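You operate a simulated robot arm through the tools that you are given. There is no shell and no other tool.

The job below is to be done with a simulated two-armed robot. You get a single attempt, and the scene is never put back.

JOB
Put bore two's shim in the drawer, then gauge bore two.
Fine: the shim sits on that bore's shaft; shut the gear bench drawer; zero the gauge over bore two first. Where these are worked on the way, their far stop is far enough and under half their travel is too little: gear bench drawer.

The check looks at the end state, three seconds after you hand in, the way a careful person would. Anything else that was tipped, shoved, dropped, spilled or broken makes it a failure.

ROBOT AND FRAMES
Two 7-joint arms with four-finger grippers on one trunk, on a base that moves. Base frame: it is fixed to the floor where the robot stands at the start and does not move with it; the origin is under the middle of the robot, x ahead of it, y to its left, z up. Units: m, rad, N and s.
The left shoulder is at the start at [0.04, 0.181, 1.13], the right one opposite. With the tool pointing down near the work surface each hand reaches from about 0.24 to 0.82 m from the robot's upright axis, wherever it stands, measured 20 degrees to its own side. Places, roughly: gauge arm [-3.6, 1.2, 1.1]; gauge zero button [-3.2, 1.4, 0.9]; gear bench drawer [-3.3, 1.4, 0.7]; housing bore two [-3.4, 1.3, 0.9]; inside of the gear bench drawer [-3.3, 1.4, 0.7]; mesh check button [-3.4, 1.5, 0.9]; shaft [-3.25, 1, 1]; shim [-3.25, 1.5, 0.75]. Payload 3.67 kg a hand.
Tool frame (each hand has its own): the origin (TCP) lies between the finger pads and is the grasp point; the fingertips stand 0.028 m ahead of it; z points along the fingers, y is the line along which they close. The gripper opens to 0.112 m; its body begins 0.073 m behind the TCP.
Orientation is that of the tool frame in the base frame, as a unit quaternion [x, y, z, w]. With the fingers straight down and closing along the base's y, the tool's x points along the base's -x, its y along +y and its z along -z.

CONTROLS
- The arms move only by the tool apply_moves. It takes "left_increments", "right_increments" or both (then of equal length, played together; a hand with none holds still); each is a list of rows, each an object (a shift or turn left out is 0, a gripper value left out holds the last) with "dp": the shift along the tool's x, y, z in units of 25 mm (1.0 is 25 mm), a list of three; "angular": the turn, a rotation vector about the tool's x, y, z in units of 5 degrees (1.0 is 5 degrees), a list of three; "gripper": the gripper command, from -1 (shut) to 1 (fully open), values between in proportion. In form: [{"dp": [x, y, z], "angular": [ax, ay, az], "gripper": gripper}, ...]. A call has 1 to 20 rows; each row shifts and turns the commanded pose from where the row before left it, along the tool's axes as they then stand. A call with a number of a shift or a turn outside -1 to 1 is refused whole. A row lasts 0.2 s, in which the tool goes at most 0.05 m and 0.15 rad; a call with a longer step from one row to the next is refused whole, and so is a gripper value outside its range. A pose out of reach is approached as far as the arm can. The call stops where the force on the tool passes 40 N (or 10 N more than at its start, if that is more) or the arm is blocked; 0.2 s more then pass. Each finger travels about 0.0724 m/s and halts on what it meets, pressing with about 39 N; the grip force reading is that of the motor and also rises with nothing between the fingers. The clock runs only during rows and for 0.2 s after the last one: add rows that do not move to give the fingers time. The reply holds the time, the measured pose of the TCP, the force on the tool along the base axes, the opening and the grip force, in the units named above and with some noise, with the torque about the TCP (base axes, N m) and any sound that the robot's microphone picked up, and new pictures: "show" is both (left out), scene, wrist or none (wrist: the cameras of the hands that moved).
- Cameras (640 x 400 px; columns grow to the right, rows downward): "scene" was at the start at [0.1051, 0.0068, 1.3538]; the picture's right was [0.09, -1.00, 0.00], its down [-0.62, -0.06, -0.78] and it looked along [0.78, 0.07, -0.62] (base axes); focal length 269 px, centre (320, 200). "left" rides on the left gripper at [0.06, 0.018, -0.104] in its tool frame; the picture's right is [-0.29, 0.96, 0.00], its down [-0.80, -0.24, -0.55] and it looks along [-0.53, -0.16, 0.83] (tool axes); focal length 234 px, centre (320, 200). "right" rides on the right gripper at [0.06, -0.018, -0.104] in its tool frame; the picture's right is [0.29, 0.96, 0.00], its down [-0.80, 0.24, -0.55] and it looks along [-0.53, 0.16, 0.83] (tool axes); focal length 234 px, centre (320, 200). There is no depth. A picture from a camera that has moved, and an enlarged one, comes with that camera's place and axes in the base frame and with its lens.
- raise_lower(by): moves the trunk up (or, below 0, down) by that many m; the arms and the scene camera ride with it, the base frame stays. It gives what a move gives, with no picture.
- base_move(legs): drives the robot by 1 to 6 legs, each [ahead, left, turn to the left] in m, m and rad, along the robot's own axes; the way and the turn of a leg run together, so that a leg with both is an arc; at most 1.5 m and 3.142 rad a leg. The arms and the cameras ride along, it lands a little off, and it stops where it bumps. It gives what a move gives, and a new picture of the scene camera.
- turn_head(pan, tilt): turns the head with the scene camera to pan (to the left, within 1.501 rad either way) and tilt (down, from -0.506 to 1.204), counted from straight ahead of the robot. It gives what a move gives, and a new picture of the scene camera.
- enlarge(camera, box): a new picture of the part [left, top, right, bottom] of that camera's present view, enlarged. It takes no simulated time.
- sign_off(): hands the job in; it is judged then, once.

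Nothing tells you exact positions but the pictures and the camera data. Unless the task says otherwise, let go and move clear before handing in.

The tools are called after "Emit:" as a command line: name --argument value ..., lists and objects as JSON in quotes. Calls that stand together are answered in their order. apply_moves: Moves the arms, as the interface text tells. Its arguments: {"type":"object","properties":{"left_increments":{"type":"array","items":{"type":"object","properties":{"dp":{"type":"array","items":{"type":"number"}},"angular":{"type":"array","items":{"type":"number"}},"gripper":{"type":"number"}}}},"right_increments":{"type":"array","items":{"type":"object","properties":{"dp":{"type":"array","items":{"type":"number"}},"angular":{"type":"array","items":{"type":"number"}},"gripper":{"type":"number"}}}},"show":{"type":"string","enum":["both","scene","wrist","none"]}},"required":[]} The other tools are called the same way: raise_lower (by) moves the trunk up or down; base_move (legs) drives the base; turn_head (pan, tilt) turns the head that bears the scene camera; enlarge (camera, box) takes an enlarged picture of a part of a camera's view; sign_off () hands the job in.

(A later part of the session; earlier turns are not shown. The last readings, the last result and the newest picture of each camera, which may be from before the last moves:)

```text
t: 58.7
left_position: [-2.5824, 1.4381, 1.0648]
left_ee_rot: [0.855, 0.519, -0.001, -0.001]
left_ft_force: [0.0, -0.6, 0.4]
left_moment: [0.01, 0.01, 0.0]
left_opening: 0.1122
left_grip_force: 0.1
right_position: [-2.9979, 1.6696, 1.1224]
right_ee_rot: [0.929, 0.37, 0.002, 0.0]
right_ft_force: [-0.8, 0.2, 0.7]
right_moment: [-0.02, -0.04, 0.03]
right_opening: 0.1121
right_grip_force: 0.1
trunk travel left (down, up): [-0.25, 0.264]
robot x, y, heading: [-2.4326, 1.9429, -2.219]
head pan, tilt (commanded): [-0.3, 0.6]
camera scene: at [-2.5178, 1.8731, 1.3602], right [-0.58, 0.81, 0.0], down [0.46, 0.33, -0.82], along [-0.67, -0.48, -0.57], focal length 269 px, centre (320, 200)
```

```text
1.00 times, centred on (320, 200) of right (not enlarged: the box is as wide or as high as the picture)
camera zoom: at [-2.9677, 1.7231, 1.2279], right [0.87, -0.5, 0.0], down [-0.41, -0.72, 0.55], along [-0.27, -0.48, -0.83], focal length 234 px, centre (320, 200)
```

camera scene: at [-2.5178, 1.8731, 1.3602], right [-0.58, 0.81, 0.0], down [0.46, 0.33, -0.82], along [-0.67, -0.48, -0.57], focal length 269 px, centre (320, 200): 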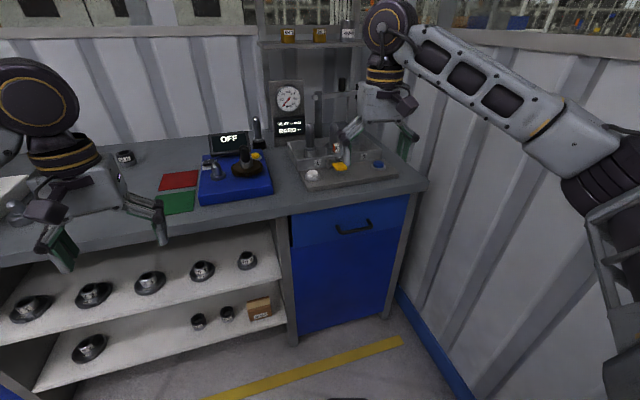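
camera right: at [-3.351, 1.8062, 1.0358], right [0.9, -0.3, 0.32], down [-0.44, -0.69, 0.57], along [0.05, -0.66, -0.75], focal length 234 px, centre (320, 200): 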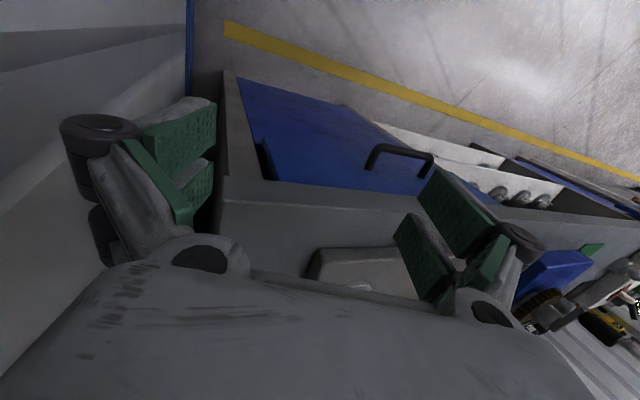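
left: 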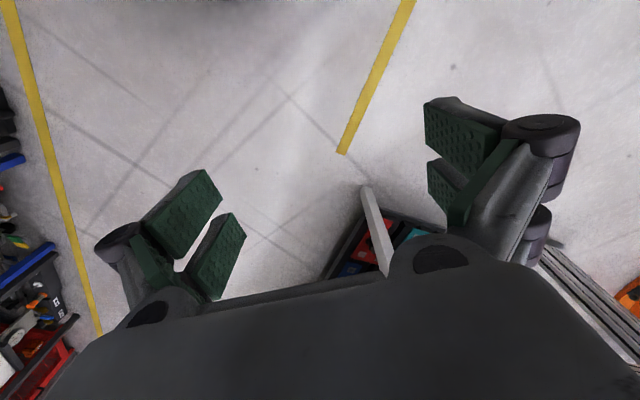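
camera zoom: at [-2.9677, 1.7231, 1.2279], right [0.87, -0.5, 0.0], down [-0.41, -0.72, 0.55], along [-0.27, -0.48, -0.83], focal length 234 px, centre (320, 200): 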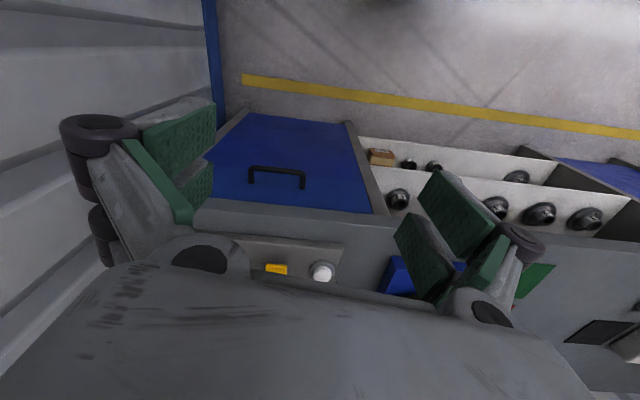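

The right hand blocks the view of the fixture. I'll swing both hands a bit to the left and square their yaw so I can see bore two.

Emit:
apply_moves --left_increments '[{"dp": [0, 1, 0], "angular": [0, 0, 0.95]}, {"dp": [0, 1, 0], "angular": [0, 0, 0.95]}, {"dp": [0, 1, 0]}, {"dp": [0, 1, 0]}, {"dp": [0, 0, 0]}, {"dp": [0, 0, 0]}, {"dp": [0, 0, 0]}, {"dp": [0, 0, 0]}, {"dp": [0, 0, 0]}]' --right_increments '[{"dp": [0, 1, 0], "angular": [0, 0, -0.95]}, {"dp": [0, 1, 0], "angular": [0, 0, -0.95]}, {"dp": [0, 1, 0]}, {"dp": [0, 1, 0]}, {"dp": [0, 1, 0]}, {"dp": [0, 1, 0]}, {"dp": [0, 1, 0]}, {"dp": [0, 1, 0]}, {"dp": [0, 1, 0]}]' --show "scene"

Emit:
enlarge --camera "scene" --box '[265, 70, 405, 210]'

Emit:
enlarge --camera "scene" --box '[305, 120, 365, 180]'

```text
t: 60.7
left_position: [-2.5002, 1.3812, 1.0648]
left_ee_rot: [0.894, 0.447, -0.001, -0.002]
left_ft_force: [0.6, 0.7, 0.3]
left_moment: [0.03, -0.02, 0.0]
left_opening: 0.1124
left_grip_force: 0.1
right_position: [-2.8225, 1.5272, 1.1236]
right_ee_rot: [0.895, 0.446, 0.002, -0.001]
right_ft_force: [-0.3, -0.2, -0.3]
right_moment: [0.06, -0.03, 0.02]
right_opening: 0.112
right_grip_force: 0.1
trunk travel left (down, up): [-0.25, 0.264]
robot x, y, heading: [-2.4307, 1.9412, -2.215]
head pan, tilt (commanded): [-0.3, 0.6]
camera scene: at [-2.5169, 1.8723, 1.3603], right [-0.58, 0.81, 0.0], down [0.46, 0.33, -0.83], along [-0.67, -0.48, -0.56], focal length 269 px, centre (320, 200)
```

scene: 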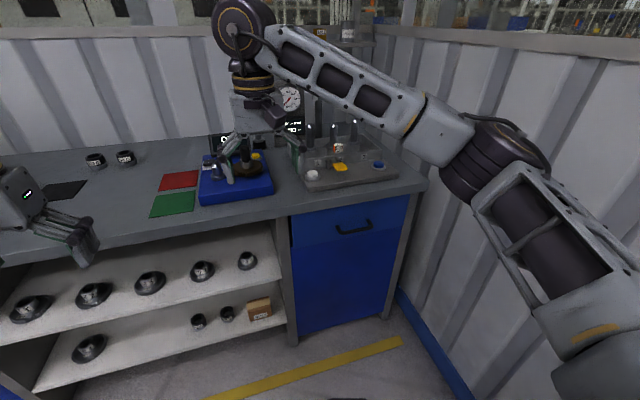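

```text
2.86 times, centred on (335, 140) of scene
camera zoom: at [-2.5169, 1.8723, 1.3603], right [-0.58, 0.81, 0.0], down [0.46, 0.33, -0.83], along [-0.67, -0.48, -0.56], focal length 768 px, centre (277, 371)
```

zoom: 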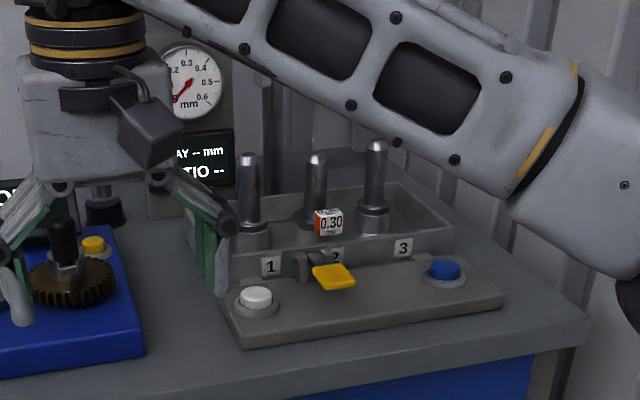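

```text
6.67 times, centred on (335, 150) of scene
camera zoom: at [-2.5169, 1.8723, 1.3603], right [-0.58, 0.81, 0.0], down [0.46, 0.33, -0.83], along [-0.67, -0.48, -0.56], focal length 1792 px, centre (220, 533)
```

zoom: 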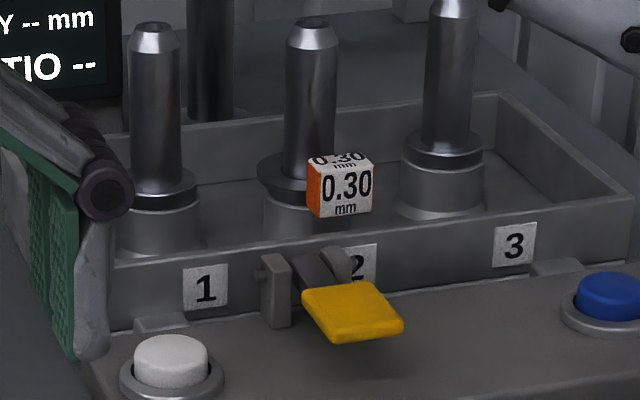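

The fixture is clear now: a shim marked "0.30 mm" on shaft 2, a white zero button, a blue mesh-check button, and a yellow lever at bore 2. The drawer handle is near [-3.21, 1.53, 0.72]. I'll turn the right tool to point forward with fingers closing vertically so it can grip the handle, and lower the trunk.

Emit:
apply_moves --right_increments '[{"angular": [-0.99, -0.99, 0.99]}, {"angular": [-0.99, -0.99, 0.99]}, {"angular": [-0.99, -0.99, 0.99]}, {"angular": [-0.99, -0.99, 0.99]}, {"angular": [-0.99, -0.99, 0.99]}, {"angular": [-0.99, -0.99, 0.99]}, {"angular": [-0.99, -0.99, 0.99]}, {"angular": [-0.99, -0.99, 0.99]}, {"angular": [-0.99, -0.99, 0.99]}, {"angular": [-0.99, -0.99, 0.99]}, {"angular": [-0.99, -0.99, 0.99]}, {"angular": [-0.99, -0.99, 0.99]}, {"angular": [-0.99, -0.99, 0.99]}, {"angular": [-0.99, -0.99, 0.99]}]' --show "both"

```text
t: 63.9
left_position: [-2.5021, 1.3835, 1.065]
left_ee_rot: [0.895, 0.447, 0.001, 0.0]
left_ft_force: [-0.5, 0.0, -0.5]
left_moment: [-0.04, -0.02, -0.03]
left_opening: 0.1122
left_grip_force: 0.1
right_position: [-2.7896, 1.5324, 1.0189]
right_ee_rot: [0.739, -0.261, -0.157, 0.601]
right_ft_force: [-0.3, 0.1, -0.5]
right_moment: [-0.02, 0.01, 0.01]
right_opening: 0.1123
right_grip_force: 0.0
trunk travel left (down, up): [-0.25, 0.264]
robot x, y, heading: [-2.4337, 1.941, -2.218]
head pan, tilt (commanded): [-0.3, 0.6]
stopped in row 14 (right hand): the arm was blocked; the commanded pose is now the measured one
camera scene: at [-2.5195, 1.8748, 1.3603], right [-0.58, 0.81, 0.0], down [0.46, 0.33, -0.82], along [-0.67, -0.48, -0.57], focal length 269 px, centre (320, 200)
camera right: at [-2.6807, 1.5846, 1.0315], right [0.04, -0.3, 0.95], down [-0.39, 0.87, 0.29], along [-0.92, -0.39, -0.08], focal length 234 px, centre (320, 200)
```

scene: 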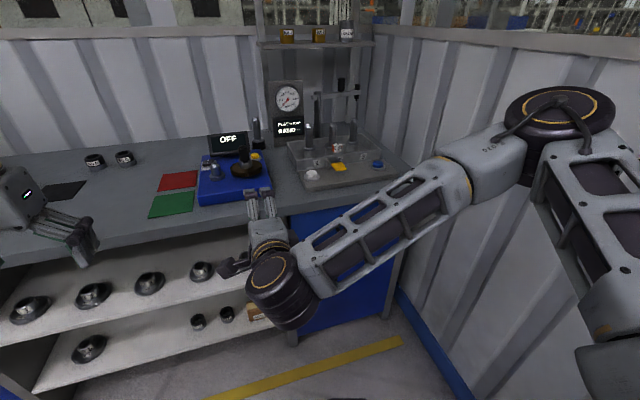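
right: 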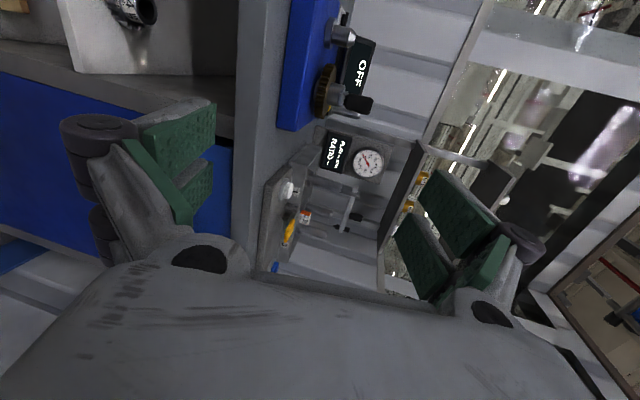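

The right elbow is close to the wall panel again. I'll step the base a little left, then reach the extended right arm out to the handle; I plan to pull the drawer by backing the base up.

Emit:
base_move --legs '[[0.0, 0.1, 0.0]]'

Emit:
apply_moves --right_increments '[{"dp": [0, -1, 0], "gripper": 0.1}, {"dp": [0, -1, 0]}, {"dp": [0, -1, 0]}, {"dp": [0, -1, 0]}, {"dp": [0, -1, 0]}, {"dp": [0, -1, 0]}, {"dp": [0, -1, 0]}, {"dp": [0, -1, 0]}, {"dp": [0, -1, 0]}, {"dp": [0, -1, 0]}]' --show "both"

```text
t: 65.1
left_position: [-2.418, 1.3215, 1.0636]
left_ee_rot: [0.894, 0.447, 0.0, -0.001]
left_ft_force: [0.2, 0.7, -0.4]
left_moment: [0.05, -0.01, -0.03]
left_opening: 0.1117
left_grip_force: 0.0
right_position: [-2.7076, 1.4702, 1.0178]
right_ee_rot: [0.739, -0.261, -0.157, 0.601]
right_ft_force: [-0.1, -1.1, -0.3]
right_moment: [0.02, 0.01, -0.03]
right_opening: 0.1122
right_grip_force: 0.1
trunk travel left (down, up): [-0.25, 0.264]
robot x, y, heading: [-2.3546, 1.8818, -2.222]
head pan, tilt (commanded): [-0.3, 0.6]
camera scene: at [-2.4376, 1.8124, 1.3603], right [-0.58, 0.81, 0.0], down [0.46, 0.33, -0.83], along [-0.67, -0.48, -0.56], focal length 269 px, centre (320, 200)
```

scene: 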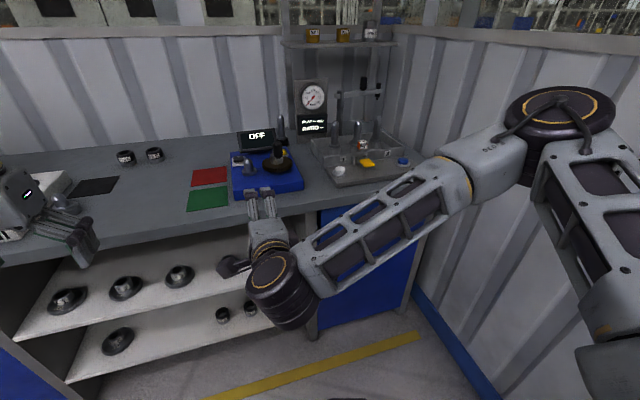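

```text
t: 67.3
left_position: [-2.4187, 1.3218, 1.0637]
left_ee_rot: [0.894, 0.449, 0.0, 0.0]
left_ft_force: [-0.2, 0.5, -0.5]
left_moment: [-0.01, -0.02, 0.0]
left_opening: 0.112
left_grip_force: 0.1
right_position: [-2.651, 1.5015, 0.7834]
right_ee_rot: [0.74, -0.263, -0.159, 0.598]
right_ft_force: [-0.3, -0.8, -0.1]
right_moment: [-0.01, 0.0, -0.01]
right_opening: 0.0616
right_grip_force: 0.1
right hand out of reach, approached as far as the arm can: row 10
trunk travel left (down, up): [-0.25, 0.264]
robot x, y, heading: [-2.3566, 1.8793, -2.219]
head pan, tilt (commanded): [-0.3, 0.6]
camera scene: at [-2.4381, 1.8126, 1.3603], right [-0.58, 0.81, 0.0], down [0.46, 0.33, -0.82], along [-0.67, -0.48, -0.57], focal length 269 px, centre (320, 200)
camera right: at [-2.5416, 1.5538, 0.797], right [0.04, -0.31, 0.95], down [-0.39, 0.87, 0.3], along [-0.92, -0.38, -0.08], focal length 234 px, centre (320, 200)
```

scene: 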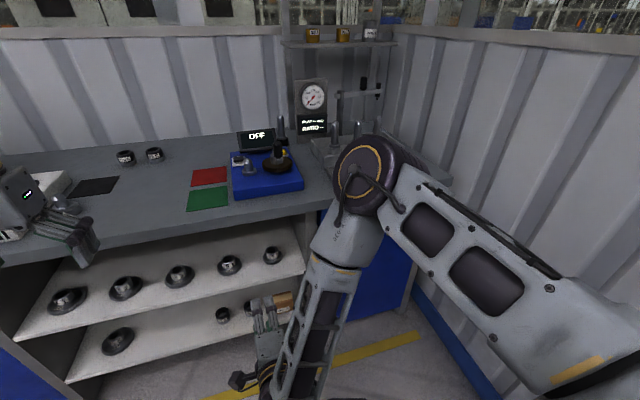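
right: 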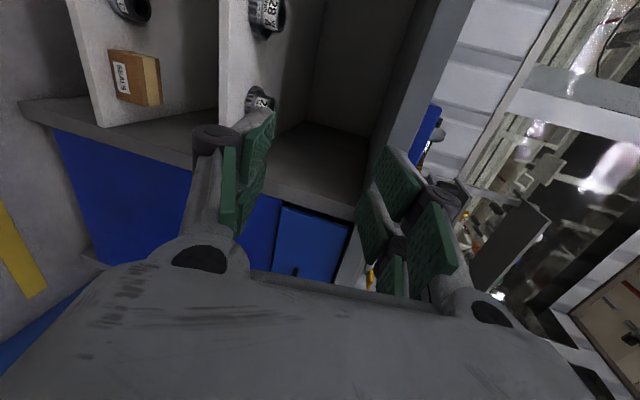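

The hand is low in front of the shelf. Now I'll move it right to in front of the drawer handle, with a little forward motion.

Emit:
apply_moves --right_increments '[{"dp": [-1, 0.16, 0.2]}, {"dp": [-1, 0.16, 0.2]}, {"dp": [-1, 0.16, 0.2]}, {"dp": [-1, 0.16, 0.2]}, {"dp": [-1, 0.16, 0.2]}, {"dp": [-1, 0.16, 0.2]}, {"dp": [-1, 0.16, 0.2]}, {"dp": [-1, 0.16, 0.2]}, {"dp": [-1, 0.16, 0.2]}, {"dp": [-1, 0.16, 0.2]}, {"dp": [-1, 0.16, 0.2]}, {"dp": [-1, 0.16, 0.2]}, {"dp": [-1, 0.16, 0.2]}, {"dp": [-1, 0.16, 0.2]}, {"dp": [-1, 0.16, 0.2]}, {"dp": [-1, 0.16, 0.2]}]' --show "both"

```text
t: 70.7
left_position: [-2.4212, 1.3211, 1.0636]
left_ee_rot: [0.894, 0.448, 0.0, -0.001]
left_ft_force: [0.5, -0.4, 1.0]
left_moment: [0.0, 0.0, 0.03]
left_opening: 0.112
left_grip_force: 0.0
right_position: [-2.7404, 1.5271, 0.9476]
right_ee_rot: [0.74, -0.262, -0.158, 0.599]
right_ft_force: [0.8, 0.0, 1.1]
right_moment: [-0.02, 0.01, 0.02]
right_opening: 0.0614
right_grip_force: 0.1
right hand out of reach, approached as far as the arm can: row 1, 2, 3, 4, 5, 6, 7, 8, 9, 10, 11, 12, 13, 14, 15, 16
trunk travel left (down, up): [-0.25, 0.264]
robot x, y, heading: [-2.3512, 1.8797, -2.219]
head pan, tilt (commanded): [-0.3, 0.6]
camera scene: at [-2.4385, 1.8131, 1.3603], right [-0.58, 0.81, 0.0], down [0.46, 0.33, -0.82], along [-0.67, -0.48, -0.57], focal length 269 px, centre (320, 200)
camera right: at [-2.6301, 1.5791, 0.9601], right [0.04, -0.3, 0.95], down [-0.39, 0.87, 0.3], along [-0.92, -0.39, -0.08], focal length 234 px, centre (320, 200)
```

scene: 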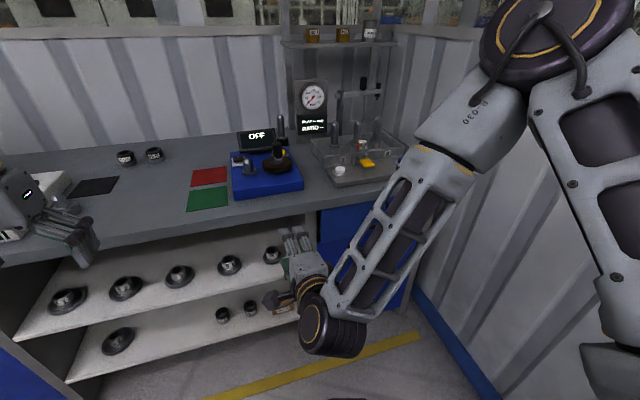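
right: 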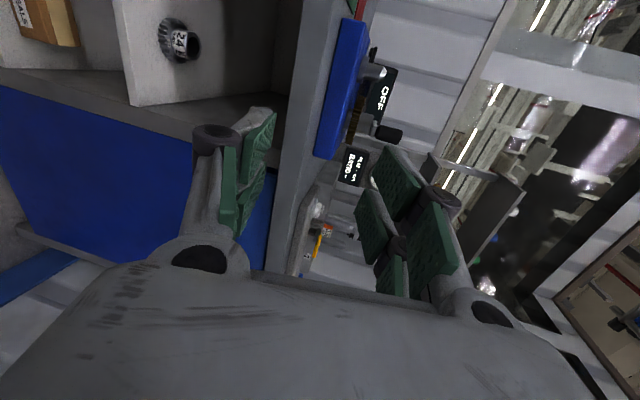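

That forward-pointing pose isn't reachable square-on. I'll bring the right hand back to centre, tuck the left, and re-stand the base turned about 40° to the right, where the right forearm lines up naturally with the drawer.

Emit:
apply_moves --left_increments '[{"dp": [1, 0, 0]}, {"dp": [1, 0, 0]}, {"dp": [1, 0, 0]}, {"dp": [1, 0, 0]}, {"dp": [1, 0, 0]}, {"dp": [0, 0, 0]}, {"dp": [0, 0, 0]}, {"dp": [0, 0, 0]}, {"dp": [0, 0, 0]}, {"dp": [0, 0, 0]}, {"dp": [0, 0, 0]}, {"dp": [0, 0, 0]}, {"dp": [0, 0, 0]}]' --right_increments '[{"dp": [1, 0.3, -0.2]}, {"dp": [1, 0.3, -0.2]}, {"dp": [1, 0.3, -0.2]}, {"dp": [1, 0.3, -0.2]}, {"dp": [1, 0.3, -0.2]}, {"dp": [1, 0.3, -0.2]}, {"dp": [1, 0.3, -0.2]}, {"dp": [1, 0.3, -0.2]}, {"dp": [1, 0.3, -0.2]}, {"dp": [1, 0.3, -0.2]}, {"dp": [1, 0.3, -0.2]}, {"dp": [1, 0.3, -0.2]}, {"dp": [1, 0.3, -0.2]}]' --show "scene"

```text
t: 73.1
left_position: [-2.3411, 1.4184, 1.0655]
left_ee_rot: [0.894, 0.449, 0.002, 0.003]
left_ft_force: [11.6, -7.5, 6.6]
left_moment: [0.41, 0.49, -0.18]
left_opening: 0.1078
left_grip_force: 0.0
right_position: [-2.5103, 1.4012, 1.0573]
right_ee_rot: [0.74, -0.262, -0.166, 0.596]
right_ft_force: [-12.0, 7.8, -6.3]
right_moment: [-0.56, 0.52, 1.76]
right_opening: 0.0614
right_grip_force: 0.0
trunk travel left (down, up): [-0.25, 0.264]
robot x, y, heading: [-2.3507, 1.8848, -2.224]
head pan, tilt (commanded): [-0.3, 0.6]
stopped in row 12 (left hand): the force on the tool passed its limit at 47 N (the readings are from after the stop); the commanded pose is now the measured one
camera scene: at [-2.4377, 1.8126, 1.3603], right [-0.58, 0.81, 0.0], down [0.46, 0.33, -0.83], along [-0.67, -0.48, -0.56], focal length 269 px, centre (320, 200)
```

scene: 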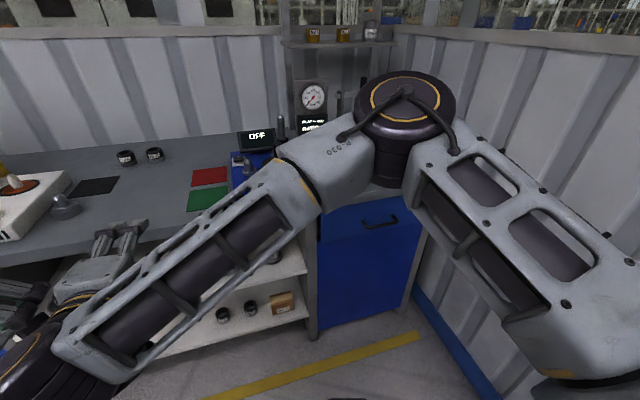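

The right hand travelled further than I expected and brushed the left hand. I'll separate them by moving the right hand back to the right.

Emit:
apply_moves --right_increments '[{"dp": [-1, 0, 0]}, {"dp": [-1, 0, 0]}, {"dp": [-1, 0, 0]}, {"dp": [-1, 0, 0]}, {"dp": [-1, 0, 0]}, {"dp": [-1, 0, 0]}, {"dp": [-1, 0, 0]}, {"dp": [-1, 0, 0]}]' --show "scene"

```text
t: 74.9
left_position: [-2.3439, 1.4224, 1.0642]
left_ee_rot: [0.894, 0.448, 0.003, 0.003]
left_ft_force: [-0.3, 0.0, -0.2]
left_moment: [-0.01, -0.01, 0.01]
left_opening: 0.1122
left_grip_force: 0.0
right_position: [-2.6716, 1.5195, 1.0431]
right_ee_rot: [0.739, -0.263, -0.162, 0.598]
right_ft_force: [-0.3, 0.1, -0.3]
right_moment: [0.03, 0.02, 0.04]
right_opening: 0.0615
right_grip_force: 0.1
trunk travel left (down, up): [-0.25, 0.264]
robot x, y, heading: [-2.3587, 1.8856, -2.215]
head pan, tilt (commanded): [-0.3, 0.6]
camera scene: at [-2.4395, 1.814, 1.3603], right [-0.58, 0.81, 0.0], down [0.46, 0.33, -0.82], along [-0.67, -0.48, -0.57], focal length 269 px, centre (320, 200)
```

scene: 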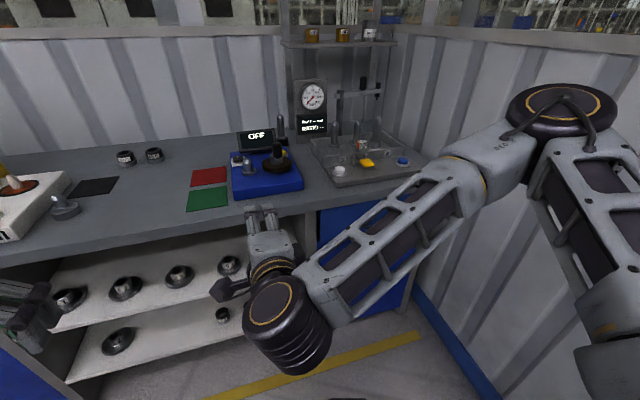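

Clear again. Now I re-stand: small step left, turn right about 40°, and edge in toward the drawer.

Emit:
base_move --legs '[[0.0, 0.08, 0.0], [0, 0, -0.7]]'

Emit:
turn_head --pan 0.1 --tilt 0.7

```text
t: 78.0
left_position: [-2.5841, 1.4779, 1.0658]
left_ee_rot: [0.994, 0.107, 0.001, 0.003]
left_ft_force: [0.6, -0.6, -0.5]
left_moment: [0.03, 0.01, 0.03]
left_opening: 0.112
left_grip_force: 0.1
right_position: [-2.7669, 1.7662, 1.0432]
right_ee_rot: [0.6, -0.505, -0.361, 0.504]
right_ft_force: [-0.6, 0.0, -1.0]
right_moment: [0.02, 0.02, 0.02]
right_opening: 0.0614
right_grip_force: 0.1
trunk travel left (down, up): [-0.25, 0.264]
robot x, y, heading: [-2.2904, 1.832, -2.932]
head pan, tilt (commanded): [-0.3, 0.6]
camera scene: at [-2.3984, 1.8364, 1.3603], right [0.09, 1.0, 0.0], down [0.56, -0.05, -0.82], along [-0.82, 0.08, -0.57], focal length 269 px, centre (320, 200)
```

scene: 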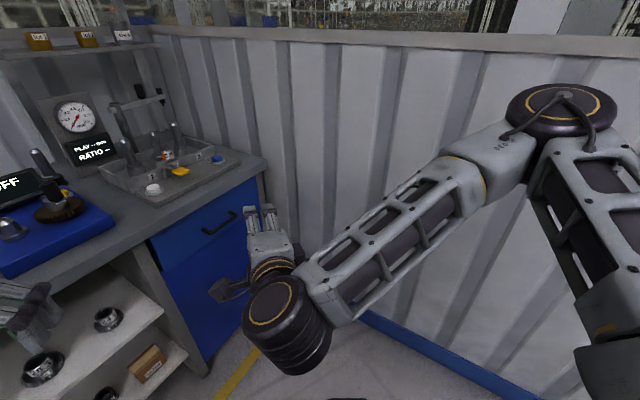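

```text
t: 78.9
left_position: [-2.5845, 1.4782, 1.0647]
left_ee_rot: [0.994, 0.106, 0.002, 0.002]
left_ft_force: [-0.1, 0.3, -0.9]
left_moment: [0.04, 0.0, 0.02]
left_opening: 0.1119
left_grip_force: 0.1
right_position: [-2.7675, 1.7666, 1.0423]
right_ee_rot: [0.601, -0.505, -0.361, 0.504]
right_ft_force: [-0.3, -0.7, 0.9]
right_moment: [-0.04, -0.03, 0.01]
right_opening: 0.0615
right_grip_force: 0.2
trunk travel left (down, up): [-0.25, 0.264]
robot x, y, heading: [-2.2902, 1.8333, -2.926]
head pan, tilt (commanded): [0.099, 0.7]
camera scene: at [-2.3912, 1.8025, 1.3517], right [-0.3, 0.95, 0.0], down [0.61, 0.2, -0.76], along [-0.73, -0.23, -0.64], focal length 269 px, centre (320, 200)
```

scene: 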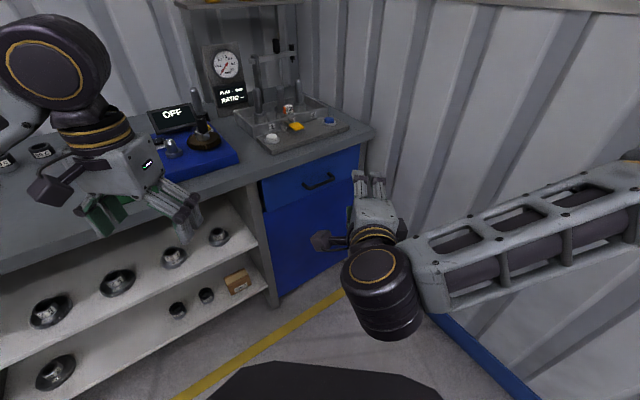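

I'm now turned toward the drawer with the wall clear. I'll edge in, then yaw the tool to point straight at the drawer front.

Emit:
base_move --legs '[[0.15, 0.107, 0.0]]'

Emit:
apply_moves --right_increments '[{"angular": [0.07, 0.88, -0.21]}, {"angular": [0.07, 0.88, -0.21]}, {"angular": [0.07, 0.88, -0.21]}, {"angular": [0.07, 0.88, -0.21]}, {"angular": [0.07, 0.88, -0.21]}, {"angular": [0.07, 0.88, -0.21]}, {"angular": [0.07, 0.88, -0.21]}, {"angular": [0.07, 0.88, -0.21]}, {"angular": [0.07, 0.88, -0.21]}]' --show "both"

```text
t: 80.4
left_position: [-2.7032, 1.3401, 1.0642]
left_ee_rot: [0.994, 0.108, 0.001, 0.002]
left_ft_force: [-0.6, 0.6, -1.0]
left_moment: [0.01, -0.03, 0.04]
left_opening: 0.112
left_grip_force: 0.0
right_position: [-2.8881, 1.6276, 1.0421]
right_ee_rot: [0.601, -0.505, -0.361, 0.504]
right_ft_force: [0.4, -0.5, 0.7]
right_moment: [0.0, -0.01, -0.01]
right_opening: 0.0618
right_grip_force: 0.0
trunk travel left (down, up): [-0.25, 0.264]
robot x, y, heading: [-2.4116, 1.6966, -2.927]
head pan, tilt (commanded): [0.099, 0.7]
camera scene: at [-2.5129, 1.6651, 1.3516], right [-0.31, 0.95, 0.0], down [0.61, 0.2, -0.76], along [-0.73, -0.23, -0.64], focal length 269 px, centre (320, 200)
```

scene: 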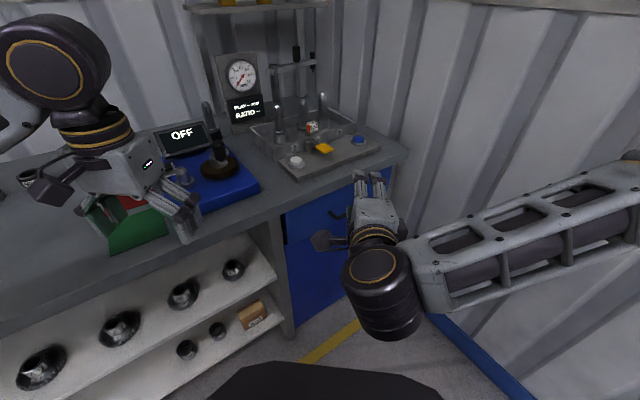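

```text
t: 82.4
left_position: [-2.7043, 1.3423, 1.0638]
left_ee_rot: [0.994, 0.108, 0.001, 0.003]
left_ft_force: [-0.6, 1.6, 0.4]
left_moment: [0.01, -0.02, 0.02]
left_opening: 0.112
left_grip_force: 0.1
right_position: [-2.8911, 1.6059, 1.0616]
right_ee_rot: [0.692, -0.39, -0.248, 0.554]
right_ft_force: [-0.6, -0.1, -0.2]
right_moment: [-0.01, 0.02, 0.03]
right_opening: 0.0618
right_grip_force: 0.0
right hand out of reach, approached as far as the arm can: row 2, 3, 4, 5, 6, 7, 8, 9
trunk travel left (down, up): [-0.25, 0.264]
robot x, y, heading: [-2.4139, 1.6965, -2.933]
head pan, tilt (commanded): [0.099, 0.7]
camera scene: at [-2.5128, 1.6673, 1.3516], right [-0.31, 0.95, 0.0], down [0.61, 0.2, -0.76], along [-0.73, -0.23, -0.64], focal length 269 px, centre (320, 200)
camera right: at [-2.7699, 1.6177, 1.0786], right [-0.09, -0.31, 0.95], down [-0.09, 0.95, 0.3], along [-0.99, -0.06, -0.11], focal length 234 px, centre (320, 200)
```

scene: 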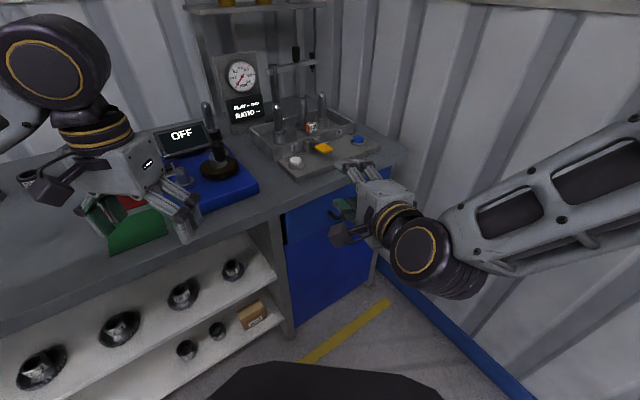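
right: 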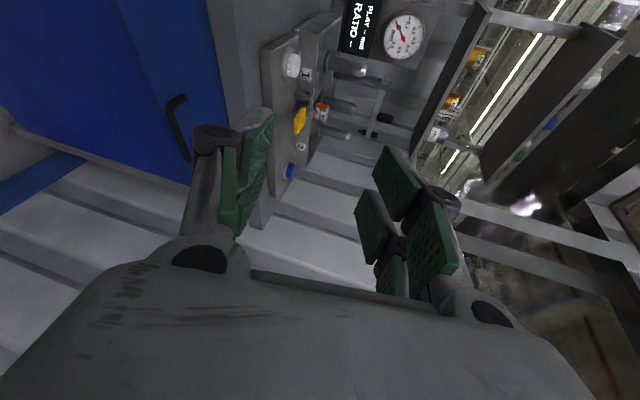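

The tool now points roughly at the drawer. The robot is near its planned spot, so I'll lower the trunk to bring shoulder and hand down toward handle height.

Emit:
raise_lower --by -0.2

Emit:
turn_head --pan 0.2 --tilt 0.6

```text
t: 84.6
left_position: [-2.7035, 1.342, 0.8624]
left_ee_rot: [0.994, 0.108, 0.001, 0.002]
left_ft_force: [0.7, -0.2, 0.7]
left_moment: [0.0, -0.01, 0.03]
left_opening: 0.1123
left_grip_force: 0.0
right_position: [-2.889, 1.6033, 0.8621]
right_ee_rot: [0.692, -0.39, -0.249, 0.554]
right_ft_force: [0.1, 0.9, -0.2]
right_moment: [0.01, 0.02, 0.0]
right_opening: 0.0616
right_grip_force: 0.1
trunk travel left (down, up): [-0.05, 0.464]
robot x, y, heading: [-2.4153, 1.6979, -2.936]
head pan, tilt (commanded): [0.099, 0.7]
```

```text
t: 85.3
left_position: [-2.7044, 1.3421, 0.8641]
left_ee_rot: [0.994, 0.109, 0.001, 0.002]
left_ft_force: [0.4, -0.1, 0.2]
left_moment: [-0.04, -0.03, 0.0]
left_opening: 0.1122
left_grip_force: 0.1
right_position: [-2.8904, 1.6045, 0.8618]
right_ee_rot: [0.692, -0.391, -0.248, 0.554]
right_ft_force: [-0.5, -0.3, 0.1]
right_moment: [0.0, 0.0, -0.03]
right_opening: 0.0616
right_grip_force: 0.1
trunk travel left (down, up): [-0.05, 0.464]
robot x, y, heading: [-2.4094, 1.6995, -2.928]
head pan, tilt (commanded): [0.201, 0.6]
camera scene: at [-2.5122, 1.6564, 1.1591], right [-0.4, 0.92, 0.0], down [0.52, 0.23, -0.82], along [-0.76, -0.33, -0.57], focal length 269 px, centre (320, 200)
```

scene: 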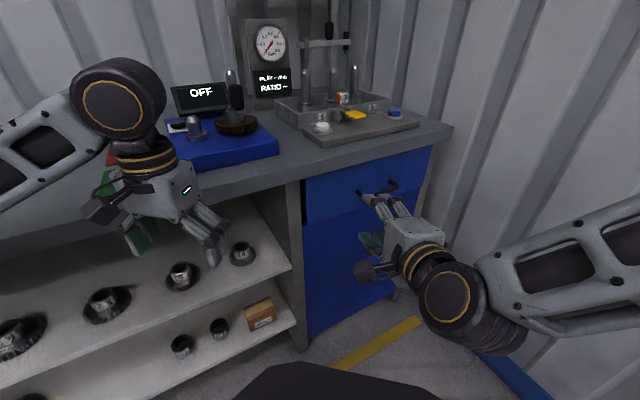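

The hand is now approaching the drawer's level. I'll enlarge views of the handle to locate it precisely.

Emit:
enlarge --camera "scene" --box '[310, 130, 450, 270]'

Emit:
enlarge --camera "right" --box '[0, 0, 640, 400]'

```text
2.86 times, centred on (380, 200) of scene
camera zoom: at [-2.5122, 1.6564, 1.1591], right [-0.4, 0.92, 0.0], down [0.52, 0.23, -0.82], along [-0.76, -0.33, -0.57], focal length 768 px, centre (149, 200)
```

zoom: 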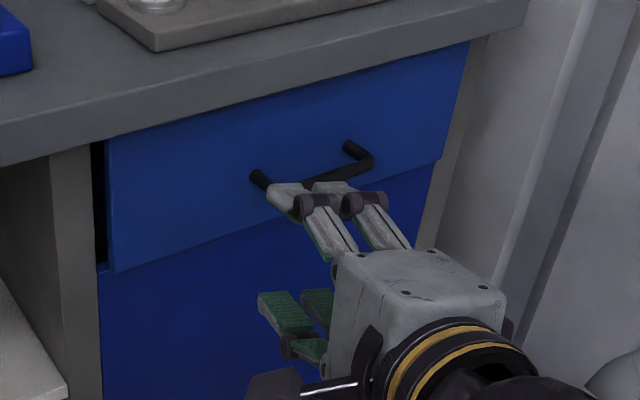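

```text
1.00 times, centred on (320, 200) of right (not enlarged: the box is as wide or as high as the picture)
camera zoom: at [-2.7693, 1.6165, 0.8776], right [-0.09, -0.31, 0.95], down [-0.09, 0.95, 0.31], along [-0.99, -0.06, -0.11], focal length 234 px, centre (320, 200)
```

zoom: 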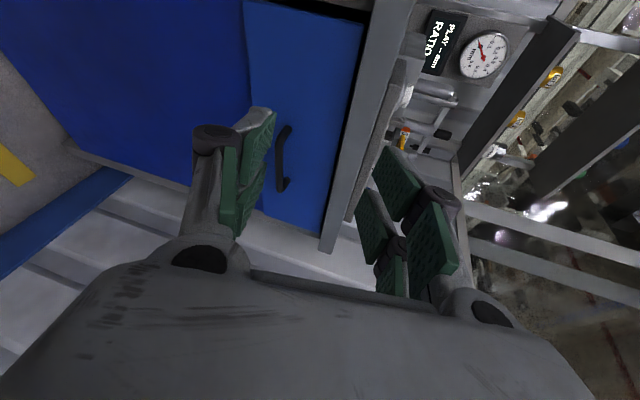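

The handle bar's middle works out near [-3.15, 1.55, 0.755], 0.1 m wide. I'll move to a pre-grasp about 8 cm short of it along the tool axis.

Emit:
apply_moves --right_increments '[{"dp": [-0.58, -0.145, 0.91]}, {"dp": [-0.58, -0.145, 0.91]}, {"dp": [-0.58, -0.145, 0.91]}, {"dp": [-0.58, -0.145, 0.91]}, {"dp": [-0.58, -0.145, 0.91]}, {"dp": [-0.58, -0.145, 0.91]}, {"dp": [-0.58, -0.145, 0.91]}]' --show "both"

Emit:
enlarge --camera "scene" --box '[310, 130, 450, 270]'

```text
t: 86.9
left_position: [-2.703, 1.3402, 0.8635]
left_ee_rot: [0.994, 0.107, 0.001, 0.003]
left_ft_force: [0.2, -0.2, -0.4]
left_moment: [0.04, 0.0, -0.04]
left_opening: 0.112
left_grip_force: 0.0
right_position: [-2.9058, 1.6037, 0.8552]
right_ee_rot: [0.693, -0.392, -0.25, 0.552]
right_ft_force: [-0.7, 0.3, 0.2]
right_moment: [-0.03, -0.03, -0.04]
right_opening: 0.0616
right_grip_force: 0.1
right hand out of reach, approached as far as the arm can: row 1, 2, 3, 4, 5, 6, 7
trunk travel left (down, up): [-0.05, 0.464]
robot x, y, heading: [-2.412, 1.6954, -2.928]
head pan, tilt (commanded): [0.201, 0.6]
camera scene: at [-2.5118, 1.6563, 1.1591], right [-0.4, 0.92, 0.0], down [0.52, 0.23, -0.83], along [-0.76, -0.33, -0.56], focal length 269 px, centre (320, 200)
camera right: at [-2.7859, 1.6154, 0.8723], right [-0.09, -0.32, 0.94], down [-0.09, 0.95, 0.31], along [-0.99, -0.05, -0.11], focal length 234 px, centre (320, 200)
```

scene: 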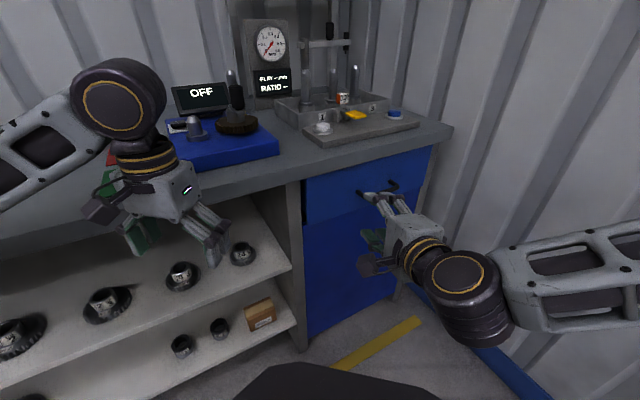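
right: 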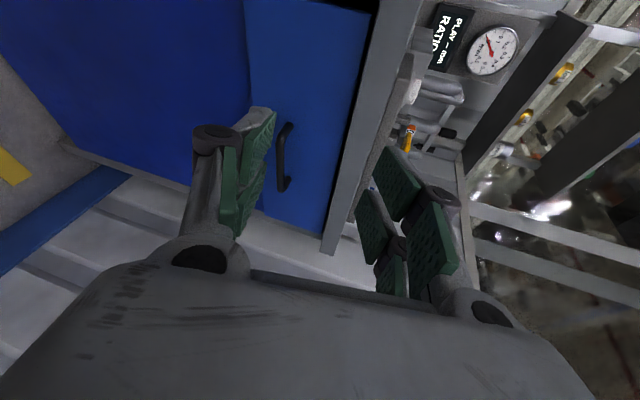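

```text
2.86 times, centred on (380, 200) of scene
camera zoom: at [-2.5118, 1.6563, 1.1591], right [-0.4, 0.92, 0.0], down [0.52, 0.23, -0.83], along [-0.76, -0.33, -0.56], focal length 768 px, centre (149, 200)
```

zoom: 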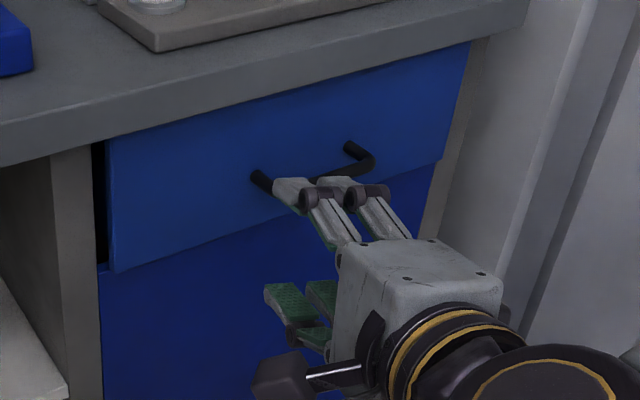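

The tool can't push further forward while that level. A pitch of about 45° down should free the wrist and still clamp the bar, so I'll tip the tool downward first.

Emit:
apply_moves --right_increments '[{"angular": [1, 0, 0]}, {"angular": [1, 0, 0]}, {"angular": [1, 0, 0]}, {"angular": [1, 0, 0]}, {"angular": [1, 0, 0]}, {"angular": [1, 0, 0]}, {"angular": [1, 0, 0]}]' --show "none"

```text
t: 88.5
left_position: [-2.7039, 1.3406, 0.8631]
left_ee_rot: [0.994, 0.108, 0.001, 0.002]
left_ft_force: [1.2, 0.4, -0.2]
left_moment: [0.03, 0.01, 0.03]
left_opening: 0.112
left_grip_force: 0.0
right_position: [-2.9069, 1.6032, 0.8543]
right_ee_rot: [0.827, -0.447, -0.118, 0.319]
right_ft_force: [0.1, -0.1, -0.5]
right_moment: [0.02, -0.02, 0.0]
right_opening: 0.0617
right_grip_force: 0.0
trunk travel left (down, up): [-0.05, 0.464]
robot x, y, heading: [-2.4111, 1.6963, -2.931]
head pan, tilt (commanded): [0.201, 0.6]
```

Emit:
apply_moves --right_increments '[{"angular": [0.07, 0.51, -0.61]}, {"angular": [0.07, 0.51, -0.61]}, {"angular": [0.07, 0.51, -0.61]}]' --show "none"

```text
t: 89.3
left_position: [-2.7039, 1.3405, 0.8637]
left_ee_rot: [0.994, 0.107, 0.001, 0.003]
left_ft_force: [0.4, 0.4, 0.1]
left_moment: [-0.01, 0.04, -0.02]
left_opening: 0.1117
left_grip_force: 0.1
right_position: [-2.9078, 1.6045, 0.8532]
right_ee_rot: [0.869, -0.358, -0.085, 0.331]
right_ft_force: [-0.5, -0.2, -0.5]
right_moment: [0.01, 0.01, -0.05]
right_opening: 0.0615
right_grip_force: 0.1
trunk travel left (down, up): [-0.05, 0.464]
robot x, y, heading: [-2.4102, 1.6987, -2.93]
head pan, tilt (commanded): [0.201, 0.6]
```

The tilted pose is reachable without complaint. Bench top edge works out at about z 0.886, and the handle sticks out about 3 cm beyond it. I'll move to a pre-grasp just above and in front of the bar.

Emit:
apply_moves --right_increments '[{"dp": [-0.855, 0.527, 0.695], "gripper": -0.1}, {"dp": [-0.855, 0.527, 0.695]}, {"dp": [-0.855, 0.527, 0.695]}, {"dp": [-0.855, 0.527, 0.695]}, {"dp": [-0.855, 0.527, 0.695]}, {"dp": [-0.855, 0.527, 0.695]}, {"dp": [-0.855, 0.527, 0.695]}]' --show "both"

Emit:
enlarge --camera "scene" --box '[310, 130, 450, 270]'

```text
t: 90.9
left_position: [-2.705, 1.3399, 0.8636]
left_ee_rot: [0.994, 0.108, 0.001, 0.002]
left_ft_force: [0.4, 0.9, 0.2]
left_moment: [0.01, 0.0, -0.02]
left_opening: 0.1119
left_grip_force: 0.1
right_position: [-3.1158, 1.5957, 0.8069]
right_ee_rot: [0.869, -0.358, -0.085, 0.331]
right_ft_force: [-0.6, 0.8, 0.0]
right_moment: [0.0, -0.01, -0.03]
right_opening: 0.0501
right_grip_force: 0.1
trunk travel left (down, up): [-0.05, 0.464]
robot x, y, heading: [-2.4075, 1.696, -2.933]
head pan, tilt (commanded): [0.201, 0.6]
camera scene: at [-2.5127, 1.6563, 1.159], right [-0.4, 0.92, 0.0], down [0.52, 0.23, -0.82], along [-0.76, -0.33, -0.57], focal length 269 px, centre (320, 200)
camera right: at [-3.0216, 1.6172, 0.8815], right [-0.33, -0.7, 0.64], down [-0.5, 0.7, 0.51], along [-0.8, -0.15, -0.58], focal length 234 px, centre (320, 200)
```

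scene: 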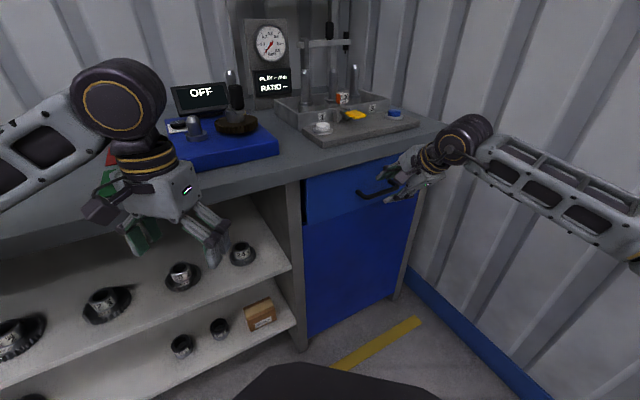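
right: 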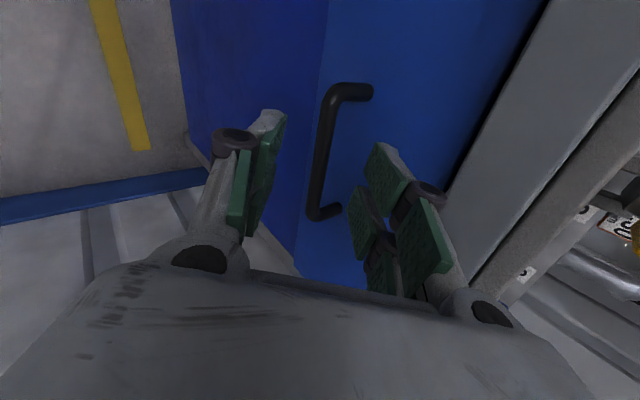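

```text
2.86 times, centred on (380, 200) of scene
camera zoom: at [-2.5127, 1.6563, 1.159], right [-0.4, 0.92, 0.0], down [0.52, 0.23, -0.82], along [-0.76, -0.33, -0.57], focal length 768 px, centre (149, 200)
```

zoom: 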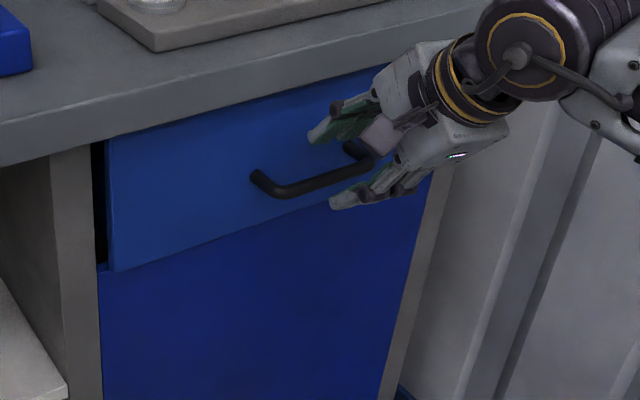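

The fingers straddle the bar's line well; the bar is about 10 cm ahead along the tool. I'll advance about 8 cm and then close.

Emit:
apply_moves --right_increments '[{"dp": [-0.19, 0, 0.79]}, {"dp": [-0.19, 0, 0.79]}, {"dp": [-0.19, 0, 0.79]}, {"dp": [-0.19, 0, 0.79]}]' --show "both"

Emit:
enlarge --camera "scene" --box '[310, 130, 450, 270]'

```text
t: 91.9
left_position: [-2.7043, 1.3401, 0.8634]
left_ee_rot: [0.994, 0.108, 0.001, 0.003]
left_ft_force: [-1.0, 0.8, -0.1]
left_moment: [-0.04, -0.06, -0.01]
left_opening: 0.112
left_grip_force: 0.2
right_position: [-3.1584, 1.5665, 0.743]
right_ee_rot: [0.869, -0.358, -0.086, 0.331]
right_ft_force: [0.6, -0.7, 0.1]
right_moment: [-0.01, 0.02, 0.01]
right_opening: 0.0505
right_grip_force: 0.1
trunk travel left (down, up): [-0.05, 0.464]
robot x, y, heading: [-2.411, 1.6956, -2.93]
head pan, tilt (commanded): [0.201, 0.6]
camera scene: at [-2.5125, 1.6562, 1.159], right [-0.4, 0.92, 0.0], down [0.52, 0.23, -0.82], along [-0.76, -0.33, -0.57], focal length 269 px, centre (320, 200)
camera right: at [-3.0648, 1.5886, 0.8175], right [-0.33, -0.7, 0.63], down [-0.5, 0.7, 0.51], along [-0.8, -0.15, -0.58], focal length 234 px, centre (320, 200)
```

scene: 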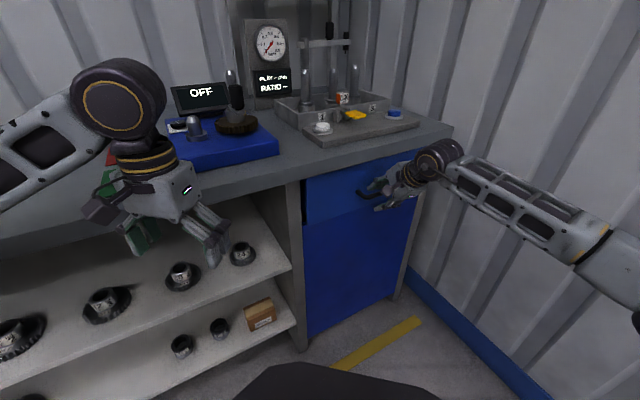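
right: 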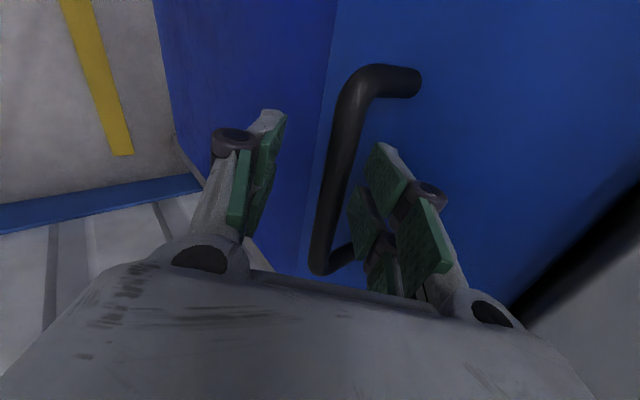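

```text
2.86 times, centred on (380, 200) of scene
camera zoom: at [-2.5125, 1.6562, 1.159], right [-0.4, 0.92, 0.0], down [0.52, 0.23, -0.82], along [-0.76, -0.33, -0.57], focal length 768 px, centre (149, 200)
```

zoom: 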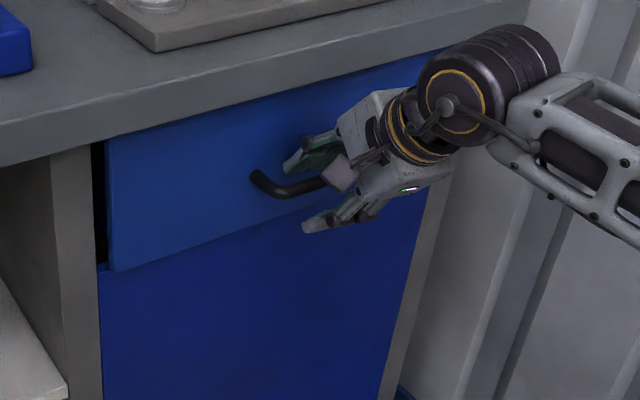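

The bar sits between the finger pads now. I'll close the gripper while centring it on the bar.

Emit:
apply_moves --right_increments '[{"dp": [0, 0.15, 0], "gripper": -0.4}, {"dp": [0, 0.2, 0], "gripper": -0.7}, {"dp": [0, 0.1, 0], "gripper": -1}, {"gripper": -1}, {"gripper": -1}, {"gripper": -1}]' --show "wrist"

```text
t: 93.3
left_position: [-2.7039, 1.3419, 0.8641]
left_ee_rot: [0.994, 0.106, 0.001, 0.002]
left_ft_force: [-0.5, -0.3, -0.6]
left_moment: [-0.03, 0.02, 0.0]
left_opening: 0.1117
left_grip_force: 0.1
right_position: [-3.1634, 1.5628, 0.748]
right_ee_rot: [0.87, -0.358, -0.084, 0.329]
right_ft_force: [27.1, 16.7, -19.4]
right_moment: [1.08, 1.3, 1.72]
right_opening: 0.0194
right_grip_force: 44.9
trunk travel left (down, up): [-0.05, 0.464]
robot x, y, heading: [-2.4077, 1.6994, -2.929]
head pan, tilt (commanded): [0.201, 0.6]
camera right: at [-3.0702, 1.5844, 0.8233], right [-0.34, -0.7, 0.63], down [-0.51, 0.7, 0.51], along [-0.8, -0.15, -0.59], focal length 234 px, centre (320, 200)
```

right: 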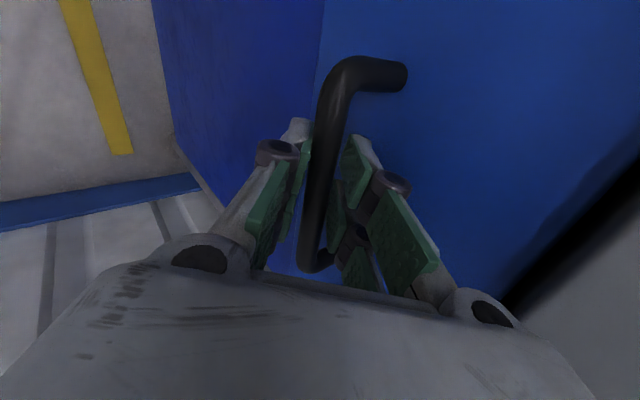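

I have the bar (opening 19 mm, firm grip). I'll pull gently straight back from the drawer front.

Emit:
apply_moves --right_increments '[{"dp": [-0.05, -0.38, -0.32]}, {"dp": [-0.05, -0.38, -0.32]}, {"dp": [-0.08, -0.57, -0.48]}, {"dp": [-0.08, -0.57, -0.48]}]' --show "both"

```text
t: 94.3
left_position: [-2.7035, 1.3395, 0.8639]
left_ee_rot: [0.994, 0.108, 0.002, 0.002]
left_ft_force: [-0.2, 0.5, 0.6]
left_moment: [-0.02, -0.01, 0.0]
left_opening: 0.1118
left_grip_force: 0.0
right_position: [-3.1284, 1.6088, 0.7478]
right_ee_rot: [0.87, -0.359, -0.083, 0.329]
right_ft_force: [13.1, -8.0, -25.1]
right_moment: [1.06, 1.34, 1.66]
right_opening: 0.0192
right_grip_force: 44.5
trunk travel left (down, up): [-0.05, 0.464]
robot x, y, heading: [-2.4121, 1.696, -2.923]
head pan, tilt (commanded): [0.201, 0.6]
camera scene: at [-2.5132, 1.6554, 1.1589], right [-0.4, 0.92, 0.0], down [0.52, 0.23, -0.82], along [-0.76, -0.33, -0.57], focal length 269 px, centre (320, 200)
camera right: at [-3.0347, 1.6317, 0.8233], right [-0.33, -0.7, 0.63], down [-0.51, 0.7, 0.51], along [-0.79, -0.15, -0.59], focal length 234 px, centre (320, 200)
```

scene: 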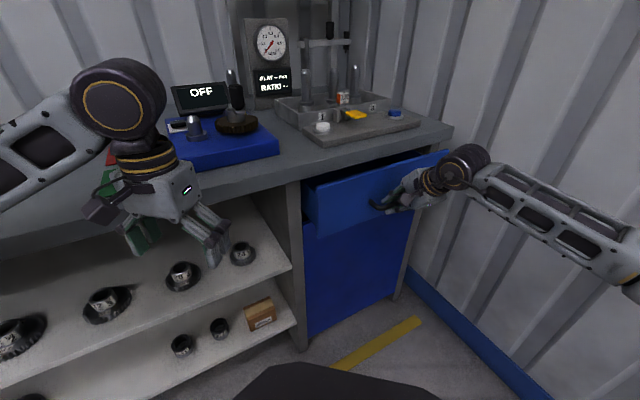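
right: 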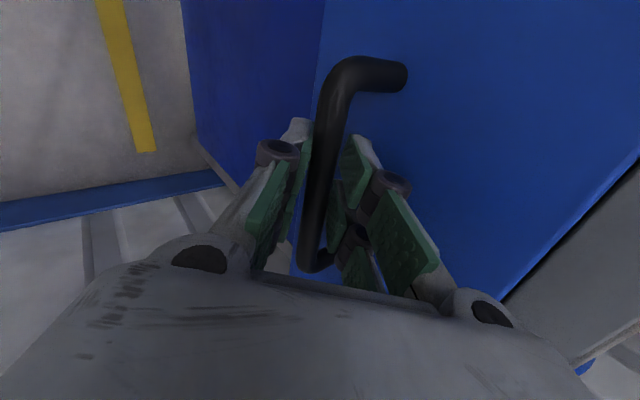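

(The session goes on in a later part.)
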